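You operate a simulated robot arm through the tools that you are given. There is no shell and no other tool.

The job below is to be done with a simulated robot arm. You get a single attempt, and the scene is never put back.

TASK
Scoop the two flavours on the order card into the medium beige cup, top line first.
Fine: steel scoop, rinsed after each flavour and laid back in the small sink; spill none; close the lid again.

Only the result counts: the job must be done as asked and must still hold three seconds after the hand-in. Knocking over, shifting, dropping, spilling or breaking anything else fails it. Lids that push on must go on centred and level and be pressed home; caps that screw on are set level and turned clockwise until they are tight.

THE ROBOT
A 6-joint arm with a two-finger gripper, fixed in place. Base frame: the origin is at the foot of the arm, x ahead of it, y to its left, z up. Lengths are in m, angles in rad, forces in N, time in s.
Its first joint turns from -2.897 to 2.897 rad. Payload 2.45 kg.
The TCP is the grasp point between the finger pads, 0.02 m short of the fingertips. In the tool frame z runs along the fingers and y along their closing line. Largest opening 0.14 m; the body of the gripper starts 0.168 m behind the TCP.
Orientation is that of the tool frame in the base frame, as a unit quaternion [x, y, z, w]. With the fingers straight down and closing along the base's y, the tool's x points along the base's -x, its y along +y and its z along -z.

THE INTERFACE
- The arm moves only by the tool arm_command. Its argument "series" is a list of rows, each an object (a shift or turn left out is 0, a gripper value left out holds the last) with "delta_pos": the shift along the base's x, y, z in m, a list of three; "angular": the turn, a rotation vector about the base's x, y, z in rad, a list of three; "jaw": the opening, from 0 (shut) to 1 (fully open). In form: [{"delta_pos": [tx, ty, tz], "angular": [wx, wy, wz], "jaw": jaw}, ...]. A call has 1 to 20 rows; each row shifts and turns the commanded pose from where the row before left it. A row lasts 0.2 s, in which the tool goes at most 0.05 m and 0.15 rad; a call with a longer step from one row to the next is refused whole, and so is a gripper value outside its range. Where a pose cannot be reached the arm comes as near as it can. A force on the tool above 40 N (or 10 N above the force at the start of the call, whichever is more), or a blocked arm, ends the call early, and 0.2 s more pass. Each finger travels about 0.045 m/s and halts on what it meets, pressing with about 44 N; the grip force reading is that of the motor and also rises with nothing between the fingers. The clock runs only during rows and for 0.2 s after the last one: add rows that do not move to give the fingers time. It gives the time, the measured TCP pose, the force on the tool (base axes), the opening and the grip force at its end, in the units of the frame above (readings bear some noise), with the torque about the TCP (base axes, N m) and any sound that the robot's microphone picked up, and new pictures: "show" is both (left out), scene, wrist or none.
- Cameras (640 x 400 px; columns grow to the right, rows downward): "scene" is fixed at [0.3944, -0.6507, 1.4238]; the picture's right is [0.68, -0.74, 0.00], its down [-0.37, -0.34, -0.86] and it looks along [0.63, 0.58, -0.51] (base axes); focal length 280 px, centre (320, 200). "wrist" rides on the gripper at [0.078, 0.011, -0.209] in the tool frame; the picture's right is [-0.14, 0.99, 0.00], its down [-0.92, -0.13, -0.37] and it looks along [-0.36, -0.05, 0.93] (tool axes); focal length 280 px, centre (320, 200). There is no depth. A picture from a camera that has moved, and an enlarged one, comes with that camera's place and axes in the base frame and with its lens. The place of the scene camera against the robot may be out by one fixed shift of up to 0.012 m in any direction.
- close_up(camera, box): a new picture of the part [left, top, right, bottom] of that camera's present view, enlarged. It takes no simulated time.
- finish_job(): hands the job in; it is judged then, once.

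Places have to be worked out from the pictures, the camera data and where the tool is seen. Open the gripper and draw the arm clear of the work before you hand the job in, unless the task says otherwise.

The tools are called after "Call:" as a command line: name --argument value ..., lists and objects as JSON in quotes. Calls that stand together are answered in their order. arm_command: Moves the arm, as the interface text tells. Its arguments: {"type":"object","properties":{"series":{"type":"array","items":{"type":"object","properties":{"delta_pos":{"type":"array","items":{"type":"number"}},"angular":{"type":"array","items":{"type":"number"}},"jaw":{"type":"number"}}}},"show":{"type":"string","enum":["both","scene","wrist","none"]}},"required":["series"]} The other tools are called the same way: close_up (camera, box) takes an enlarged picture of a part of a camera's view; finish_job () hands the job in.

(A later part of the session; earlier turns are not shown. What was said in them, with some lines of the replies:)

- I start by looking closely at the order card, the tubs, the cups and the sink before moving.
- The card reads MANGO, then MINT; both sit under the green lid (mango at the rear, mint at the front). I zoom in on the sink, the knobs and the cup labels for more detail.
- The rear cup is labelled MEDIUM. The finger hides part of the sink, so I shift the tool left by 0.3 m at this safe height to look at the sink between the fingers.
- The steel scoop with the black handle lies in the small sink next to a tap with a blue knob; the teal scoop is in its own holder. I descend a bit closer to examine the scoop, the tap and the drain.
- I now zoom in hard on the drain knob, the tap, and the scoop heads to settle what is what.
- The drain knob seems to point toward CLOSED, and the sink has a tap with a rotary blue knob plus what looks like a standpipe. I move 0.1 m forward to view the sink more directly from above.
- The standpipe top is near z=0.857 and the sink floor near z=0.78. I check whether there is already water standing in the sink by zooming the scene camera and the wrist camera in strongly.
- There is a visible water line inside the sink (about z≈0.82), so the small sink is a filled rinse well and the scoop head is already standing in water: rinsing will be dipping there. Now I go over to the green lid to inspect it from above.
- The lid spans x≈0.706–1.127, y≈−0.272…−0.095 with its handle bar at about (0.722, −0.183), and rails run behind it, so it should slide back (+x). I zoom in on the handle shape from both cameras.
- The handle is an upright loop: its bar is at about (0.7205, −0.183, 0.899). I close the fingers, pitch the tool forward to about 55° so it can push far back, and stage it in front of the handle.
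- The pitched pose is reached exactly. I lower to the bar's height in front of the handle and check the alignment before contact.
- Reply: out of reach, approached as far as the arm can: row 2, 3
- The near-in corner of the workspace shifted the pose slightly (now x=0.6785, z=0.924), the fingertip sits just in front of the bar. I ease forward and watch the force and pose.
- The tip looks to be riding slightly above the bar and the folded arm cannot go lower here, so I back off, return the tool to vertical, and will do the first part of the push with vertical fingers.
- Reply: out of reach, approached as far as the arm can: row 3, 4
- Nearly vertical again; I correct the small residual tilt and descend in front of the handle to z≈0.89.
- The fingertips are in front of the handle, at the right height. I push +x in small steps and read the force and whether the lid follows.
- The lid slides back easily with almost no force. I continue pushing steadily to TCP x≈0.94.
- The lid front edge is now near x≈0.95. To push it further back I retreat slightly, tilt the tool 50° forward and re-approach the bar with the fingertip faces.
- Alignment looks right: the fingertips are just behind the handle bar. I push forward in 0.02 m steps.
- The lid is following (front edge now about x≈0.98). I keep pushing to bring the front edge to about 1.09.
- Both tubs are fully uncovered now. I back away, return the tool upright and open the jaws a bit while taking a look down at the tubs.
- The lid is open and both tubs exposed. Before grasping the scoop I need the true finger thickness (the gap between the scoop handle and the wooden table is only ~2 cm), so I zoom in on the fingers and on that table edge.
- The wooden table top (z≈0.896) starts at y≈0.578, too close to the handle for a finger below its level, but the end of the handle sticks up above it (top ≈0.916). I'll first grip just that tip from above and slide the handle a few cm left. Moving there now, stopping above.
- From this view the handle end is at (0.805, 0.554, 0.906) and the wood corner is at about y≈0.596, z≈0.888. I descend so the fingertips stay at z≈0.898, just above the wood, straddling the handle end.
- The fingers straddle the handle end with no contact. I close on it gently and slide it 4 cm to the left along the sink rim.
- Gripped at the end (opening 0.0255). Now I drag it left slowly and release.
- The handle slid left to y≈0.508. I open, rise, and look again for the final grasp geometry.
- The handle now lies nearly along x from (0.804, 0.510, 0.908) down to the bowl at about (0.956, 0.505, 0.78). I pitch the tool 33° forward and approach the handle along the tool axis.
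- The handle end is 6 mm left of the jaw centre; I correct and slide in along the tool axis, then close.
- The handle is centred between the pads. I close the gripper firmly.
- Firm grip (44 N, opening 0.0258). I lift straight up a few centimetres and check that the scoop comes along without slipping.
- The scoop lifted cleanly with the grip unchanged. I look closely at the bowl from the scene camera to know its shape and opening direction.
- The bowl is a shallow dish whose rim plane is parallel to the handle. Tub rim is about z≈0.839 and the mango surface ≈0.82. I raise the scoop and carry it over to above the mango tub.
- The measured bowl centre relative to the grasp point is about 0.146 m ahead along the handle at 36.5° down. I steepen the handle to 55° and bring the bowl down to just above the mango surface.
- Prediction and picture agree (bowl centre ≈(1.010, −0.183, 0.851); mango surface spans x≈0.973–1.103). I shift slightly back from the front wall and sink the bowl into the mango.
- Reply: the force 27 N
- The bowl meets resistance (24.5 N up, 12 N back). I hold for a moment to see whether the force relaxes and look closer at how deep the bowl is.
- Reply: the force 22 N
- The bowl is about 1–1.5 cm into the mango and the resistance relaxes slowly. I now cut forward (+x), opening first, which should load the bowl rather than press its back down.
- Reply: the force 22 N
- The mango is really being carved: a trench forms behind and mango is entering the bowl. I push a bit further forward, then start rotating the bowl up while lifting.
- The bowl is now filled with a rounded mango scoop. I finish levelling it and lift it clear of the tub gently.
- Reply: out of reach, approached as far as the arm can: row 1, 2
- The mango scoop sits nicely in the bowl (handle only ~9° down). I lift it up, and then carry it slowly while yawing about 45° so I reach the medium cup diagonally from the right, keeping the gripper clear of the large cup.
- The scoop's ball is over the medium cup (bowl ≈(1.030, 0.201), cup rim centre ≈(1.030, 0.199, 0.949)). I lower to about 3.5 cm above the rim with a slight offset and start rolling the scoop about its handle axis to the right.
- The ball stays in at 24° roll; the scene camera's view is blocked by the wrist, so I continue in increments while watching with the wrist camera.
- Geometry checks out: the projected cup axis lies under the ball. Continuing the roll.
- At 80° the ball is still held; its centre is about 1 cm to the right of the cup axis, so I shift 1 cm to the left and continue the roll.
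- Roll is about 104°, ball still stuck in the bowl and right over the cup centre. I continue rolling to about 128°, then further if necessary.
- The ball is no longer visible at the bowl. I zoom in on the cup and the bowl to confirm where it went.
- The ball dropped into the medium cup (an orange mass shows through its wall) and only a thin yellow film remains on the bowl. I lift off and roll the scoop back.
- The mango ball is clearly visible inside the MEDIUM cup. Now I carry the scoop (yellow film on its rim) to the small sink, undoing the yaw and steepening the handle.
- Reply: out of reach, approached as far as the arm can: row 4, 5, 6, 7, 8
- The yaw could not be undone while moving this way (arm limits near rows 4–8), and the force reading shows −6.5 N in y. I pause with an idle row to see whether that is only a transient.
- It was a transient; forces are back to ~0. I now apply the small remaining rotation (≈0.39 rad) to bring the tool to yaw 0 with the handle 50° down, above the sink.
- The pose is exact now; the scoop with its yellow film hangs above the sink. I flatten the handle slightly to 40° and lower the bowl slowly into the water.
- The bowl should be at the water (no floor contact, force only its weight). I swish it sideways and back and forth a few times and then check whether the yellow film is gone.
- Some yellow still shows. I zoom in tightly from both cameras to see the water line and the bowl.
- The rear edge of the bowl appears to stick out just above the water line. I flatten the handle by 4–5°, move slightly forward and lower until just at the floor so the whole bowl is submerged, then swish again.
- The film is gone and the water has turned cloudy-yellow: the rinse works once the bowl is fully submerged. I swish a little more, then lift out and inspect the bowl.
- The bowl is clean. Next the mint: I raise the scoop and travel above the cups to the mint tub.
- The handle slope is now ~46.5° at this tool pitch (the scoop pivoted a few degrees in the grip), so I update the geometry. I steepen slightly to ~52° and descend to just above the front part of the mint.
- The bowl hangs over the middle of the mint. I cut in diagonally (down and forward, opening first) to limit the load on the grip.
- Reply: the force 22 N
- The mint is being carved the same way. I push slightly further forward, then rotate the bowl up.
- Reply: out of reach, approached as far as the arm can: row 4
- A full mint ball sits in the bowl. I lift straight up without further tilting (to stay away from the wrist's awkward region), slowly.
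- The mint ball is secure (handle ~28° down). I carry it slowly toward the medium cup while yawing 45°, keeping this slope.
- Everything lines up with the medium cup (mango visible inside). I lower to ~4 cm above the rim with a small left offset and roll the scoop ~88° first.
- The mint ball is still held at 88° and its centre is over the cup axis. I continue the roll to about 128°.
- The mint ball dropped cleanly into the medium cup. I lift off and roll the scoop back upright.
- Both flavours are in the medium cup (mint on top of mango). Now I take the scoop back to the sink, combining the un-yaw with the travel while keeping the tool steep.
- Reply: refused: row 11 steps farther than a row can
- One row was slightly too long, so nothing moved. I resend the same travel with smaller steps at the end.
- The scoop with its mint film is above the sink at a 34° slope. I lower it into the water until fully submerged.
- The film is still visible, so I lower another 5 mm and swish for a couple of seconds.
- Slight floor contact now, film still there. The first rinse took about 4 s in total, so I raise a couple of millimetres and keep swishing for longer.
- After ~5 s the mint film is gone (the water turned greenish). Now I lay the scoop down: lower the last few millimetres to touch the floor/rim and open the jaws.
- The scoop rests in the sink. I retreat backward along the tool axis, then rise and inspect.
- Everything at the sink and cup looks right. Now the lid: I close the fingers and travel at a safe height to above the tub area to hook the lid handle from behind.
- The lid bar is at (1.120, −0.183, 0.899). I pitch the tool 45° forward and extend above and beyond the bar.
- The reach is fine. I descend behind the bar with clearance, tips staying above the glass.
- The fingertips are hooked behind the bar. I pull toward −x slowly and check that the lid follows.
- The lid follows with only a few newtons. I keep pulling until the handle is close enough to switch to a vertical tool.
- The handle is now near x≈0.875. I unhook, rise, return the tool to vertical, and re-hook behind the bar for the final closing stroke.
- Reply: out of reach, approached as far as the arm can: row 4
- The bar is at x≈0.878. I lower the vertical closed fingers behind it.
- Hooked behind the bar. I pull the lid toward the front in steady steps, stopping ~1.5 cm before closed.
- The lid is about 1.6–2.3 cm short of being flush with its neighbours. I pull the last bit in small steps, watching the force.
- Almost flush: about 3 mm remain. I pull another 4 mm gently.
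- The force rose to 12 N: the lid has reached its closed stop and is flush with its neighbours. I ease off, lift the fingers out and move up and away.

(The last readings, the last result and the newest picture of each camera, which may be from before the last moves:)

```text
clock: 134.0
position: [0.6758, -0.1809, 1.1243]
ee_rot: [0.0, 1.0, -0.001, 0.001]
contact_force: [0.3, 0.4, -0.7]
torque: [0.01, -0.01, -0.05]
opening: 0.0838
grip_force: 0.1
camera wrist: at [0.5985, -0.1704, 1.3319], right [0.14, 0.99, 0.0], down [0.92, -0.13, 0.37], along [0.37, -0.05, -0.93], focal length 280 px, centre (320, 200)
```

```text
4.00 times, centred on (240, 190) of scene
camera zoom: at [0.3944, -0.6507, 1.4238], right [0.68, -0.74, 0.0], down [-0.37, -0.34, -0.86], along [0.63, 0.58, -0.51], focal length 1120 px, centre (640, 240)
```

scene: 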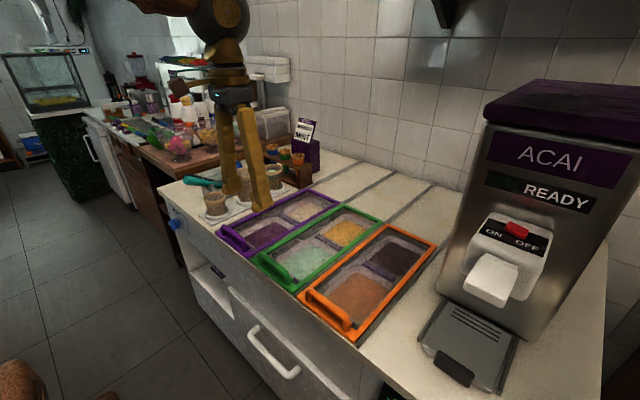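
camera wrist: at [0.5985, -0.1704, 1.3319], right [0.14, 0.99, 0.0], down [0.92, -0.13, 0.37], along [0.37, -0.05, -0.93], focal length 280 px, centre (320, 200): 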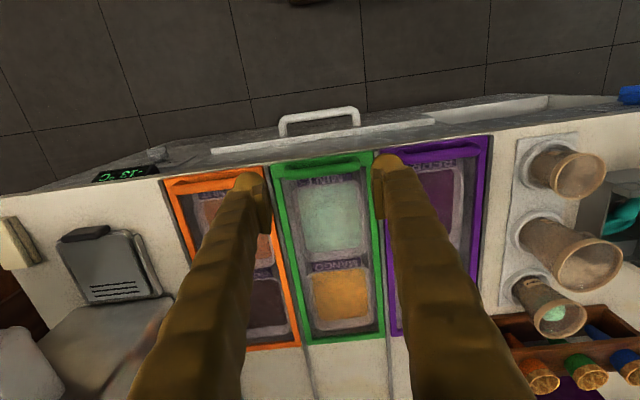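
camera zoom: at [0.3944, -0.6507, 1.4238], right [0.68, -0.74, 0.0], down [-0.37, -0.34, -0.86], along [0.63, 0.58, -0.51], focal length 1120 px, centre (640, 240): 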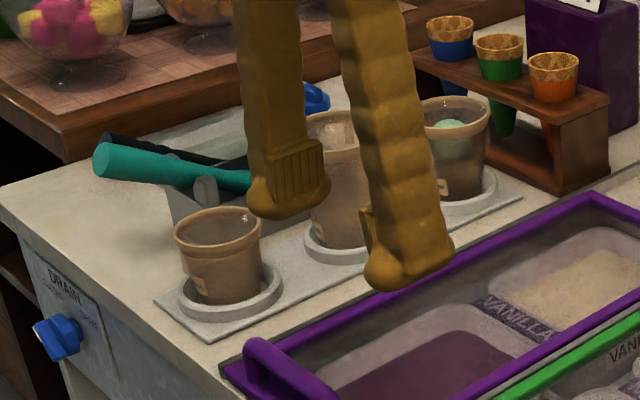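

The lid is closed and flush, nothing is spilled around the tubs. I raise the arm to the high observation pose and take a last look at the sink, the cup and the counter.

Call:
arm_command --series '[{"delta_pos": [0, 0.01, 0.045], "jaw": 1}, {"delta_pos": [0, 0.02, 0.045]}, {"delta_pos": [0, 0.02, 0.045]}, {"delta_pos": [0, 0.035, 0.03]}, {"delta_pos": [0, 0.048, 0]}, {"delta_pos": [0, 0.048, 0]}, {"delta_pos": [0, 0.048, 0]}, {"delta_pos": [0, 0.048, 0]}, {"delta_pos": [0, 0.048, 0]}, {"delta_pos": [0, 0.048, 0]}, {"delta_pos": [0, 0.048, 0]}, {"delta_pos": [0, 0.048, 0]}, {"delta_pos": [0, 0.048, 0]}, {"delta_pos": [0, 0.048, 0]}, {}, {}]' --show "both"

Call:
close_up --camera "wrist" --box '[260, 150, 420, 280]'

Call:
close_up --camera "scene" --box '[160, 140, 320, 240]'

Call:
close_up --camera "scene" --box '[220, 180, 450, 350]'

Call:
close_up --camera "scene" --box '[250, 150, 300, 200]'

```text
clock: 137.4
position: [0.6764, 0.3823, 1.2853]
ee_rot: [0.001, 1.0, 0.001, 0.0]
contact_force: [-0.5, -1.6, -0.4]
torque: [0.01, 0.0, -0.03]
opening: 0.1401
grip_force: 0.0
camera wrist: at [0.598, 0.3939, 1.4934], right [0.14, 0.99, 0.0], down [0.92, -0.13, 0.37], along [0.37, -0.05, -0.93], focal length 280 px, centre (320, 200)
```

scene: 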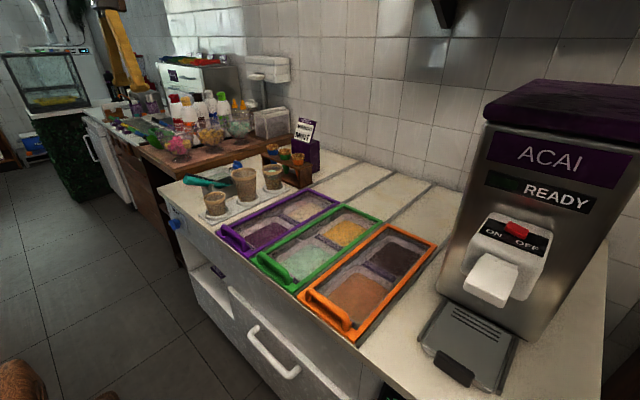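
wrist: 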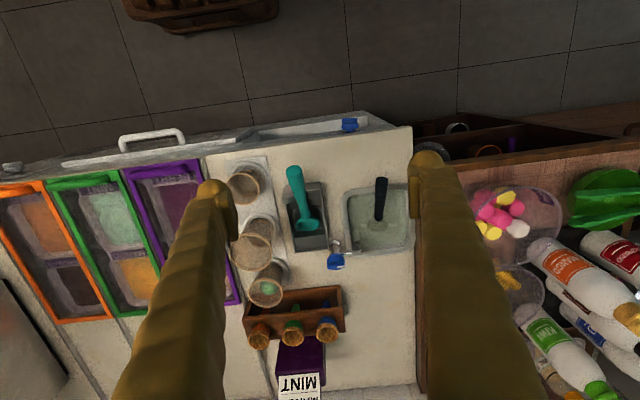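

```text
3.08 times, centred on (340, 215) of wrist
camera zoom: at [0.598, 0.3939, 1.4934], right [0.14, 0.99, 0.0], down [0.92, -0.13, 0.37], along [0.37, -0.05, -0.93], focal length 863 px, centre (258, 154)
```

zoom: 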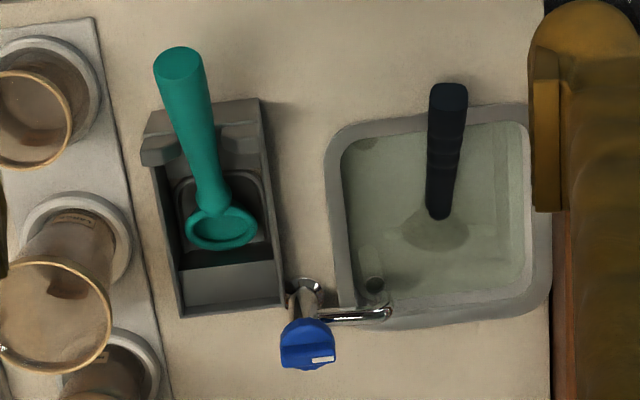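

```text
4.00 times, centred on (240, 190) of scene
camera zoom: at [0.3944, -0.6507, 1.4238], right [0.68, -0.74, 0.0], down [-0.37, -0.34, -0.86], along [0.63, 0.58, -0.51], focal length 1120 px, centre (640, 240)
```

zoom: 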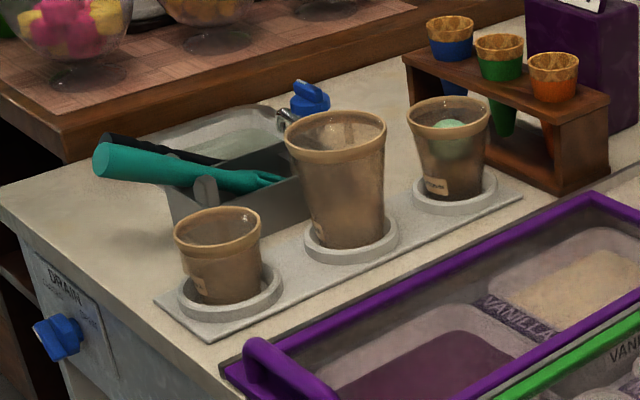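

```text
2.35 times, centred on (335, 265) of scene
camera zoom: at [0.3944, -0.6507, 1.4238], right [0.68, -0.74, 0.0], down [-0.37, -0.34, -0.86], along [0.63, 0.58, -0.51], focal length 659 px, centre (285, 47)
```

zoom: 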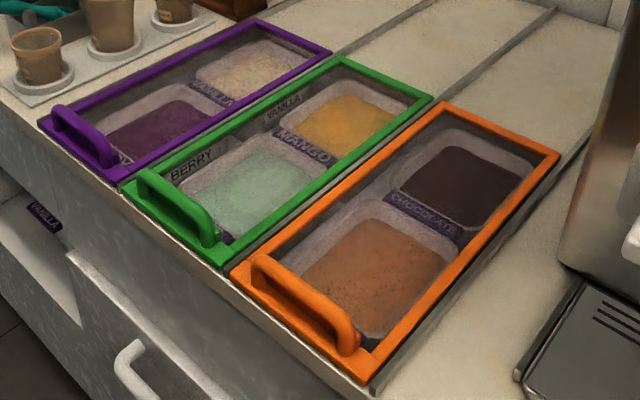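

```text
8.00 times, centred on (275, 175) of scene
camera zoom: at [0.3944, -0.6507, 1.4238], right [0.68, -0.74, 0.0], down [-0.37, -0.34, -0.86], along [0.63, 0.58, -0.51], focal length 2239 px, centre (680, 400)
```

zoom: 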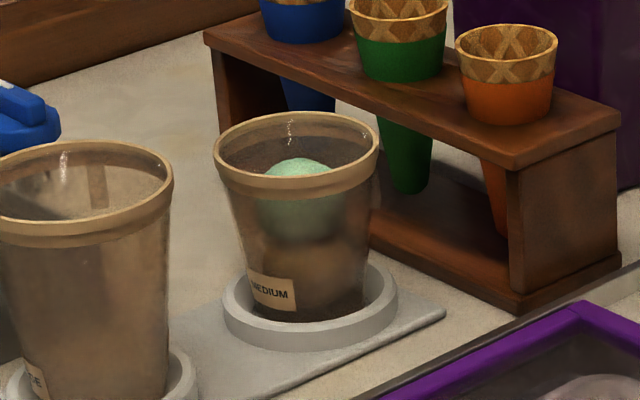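

Mango and then mint are in the MEDIUM cup. The scoop is rinsed and lies in the small sink, the green lid is closed flush, and nothing else has moved. The gripper is open and the arm is clear, so I hand the job in.

Call:
finish_job

```text
The job is handed in.
```

I scooped mango and then mint into the medium beige cup with the steel scoop, and I have handed the job in. I don't have the judge's result.

- **Flavours:** The order card read mango on the top line and mint below. The last pictures show the mint ball on top of the mango in the cup, and no spill on the counter or the tubs.
- **Scoop:** I took the black-handled scoop lying in the small sink to be the steel one, as the other scoop was all teal and in its own holder.
- **Rinsing:** I rinsed the scoop by dipping it in the water standing in the sink after each flavour, until the film on the bowl was gone. That left the water cloudy. I did not touch the tap or the drain.
- **Scoop's place:** The scoop is back in the sink with its handle on the rim, about 5 cm left of where it started, because the table edge left no room to grip it there.
- **Lid:** The green lid is pulled shut against its stop and level with the other two lids.

The gripper is open and the arm is clear of the work.
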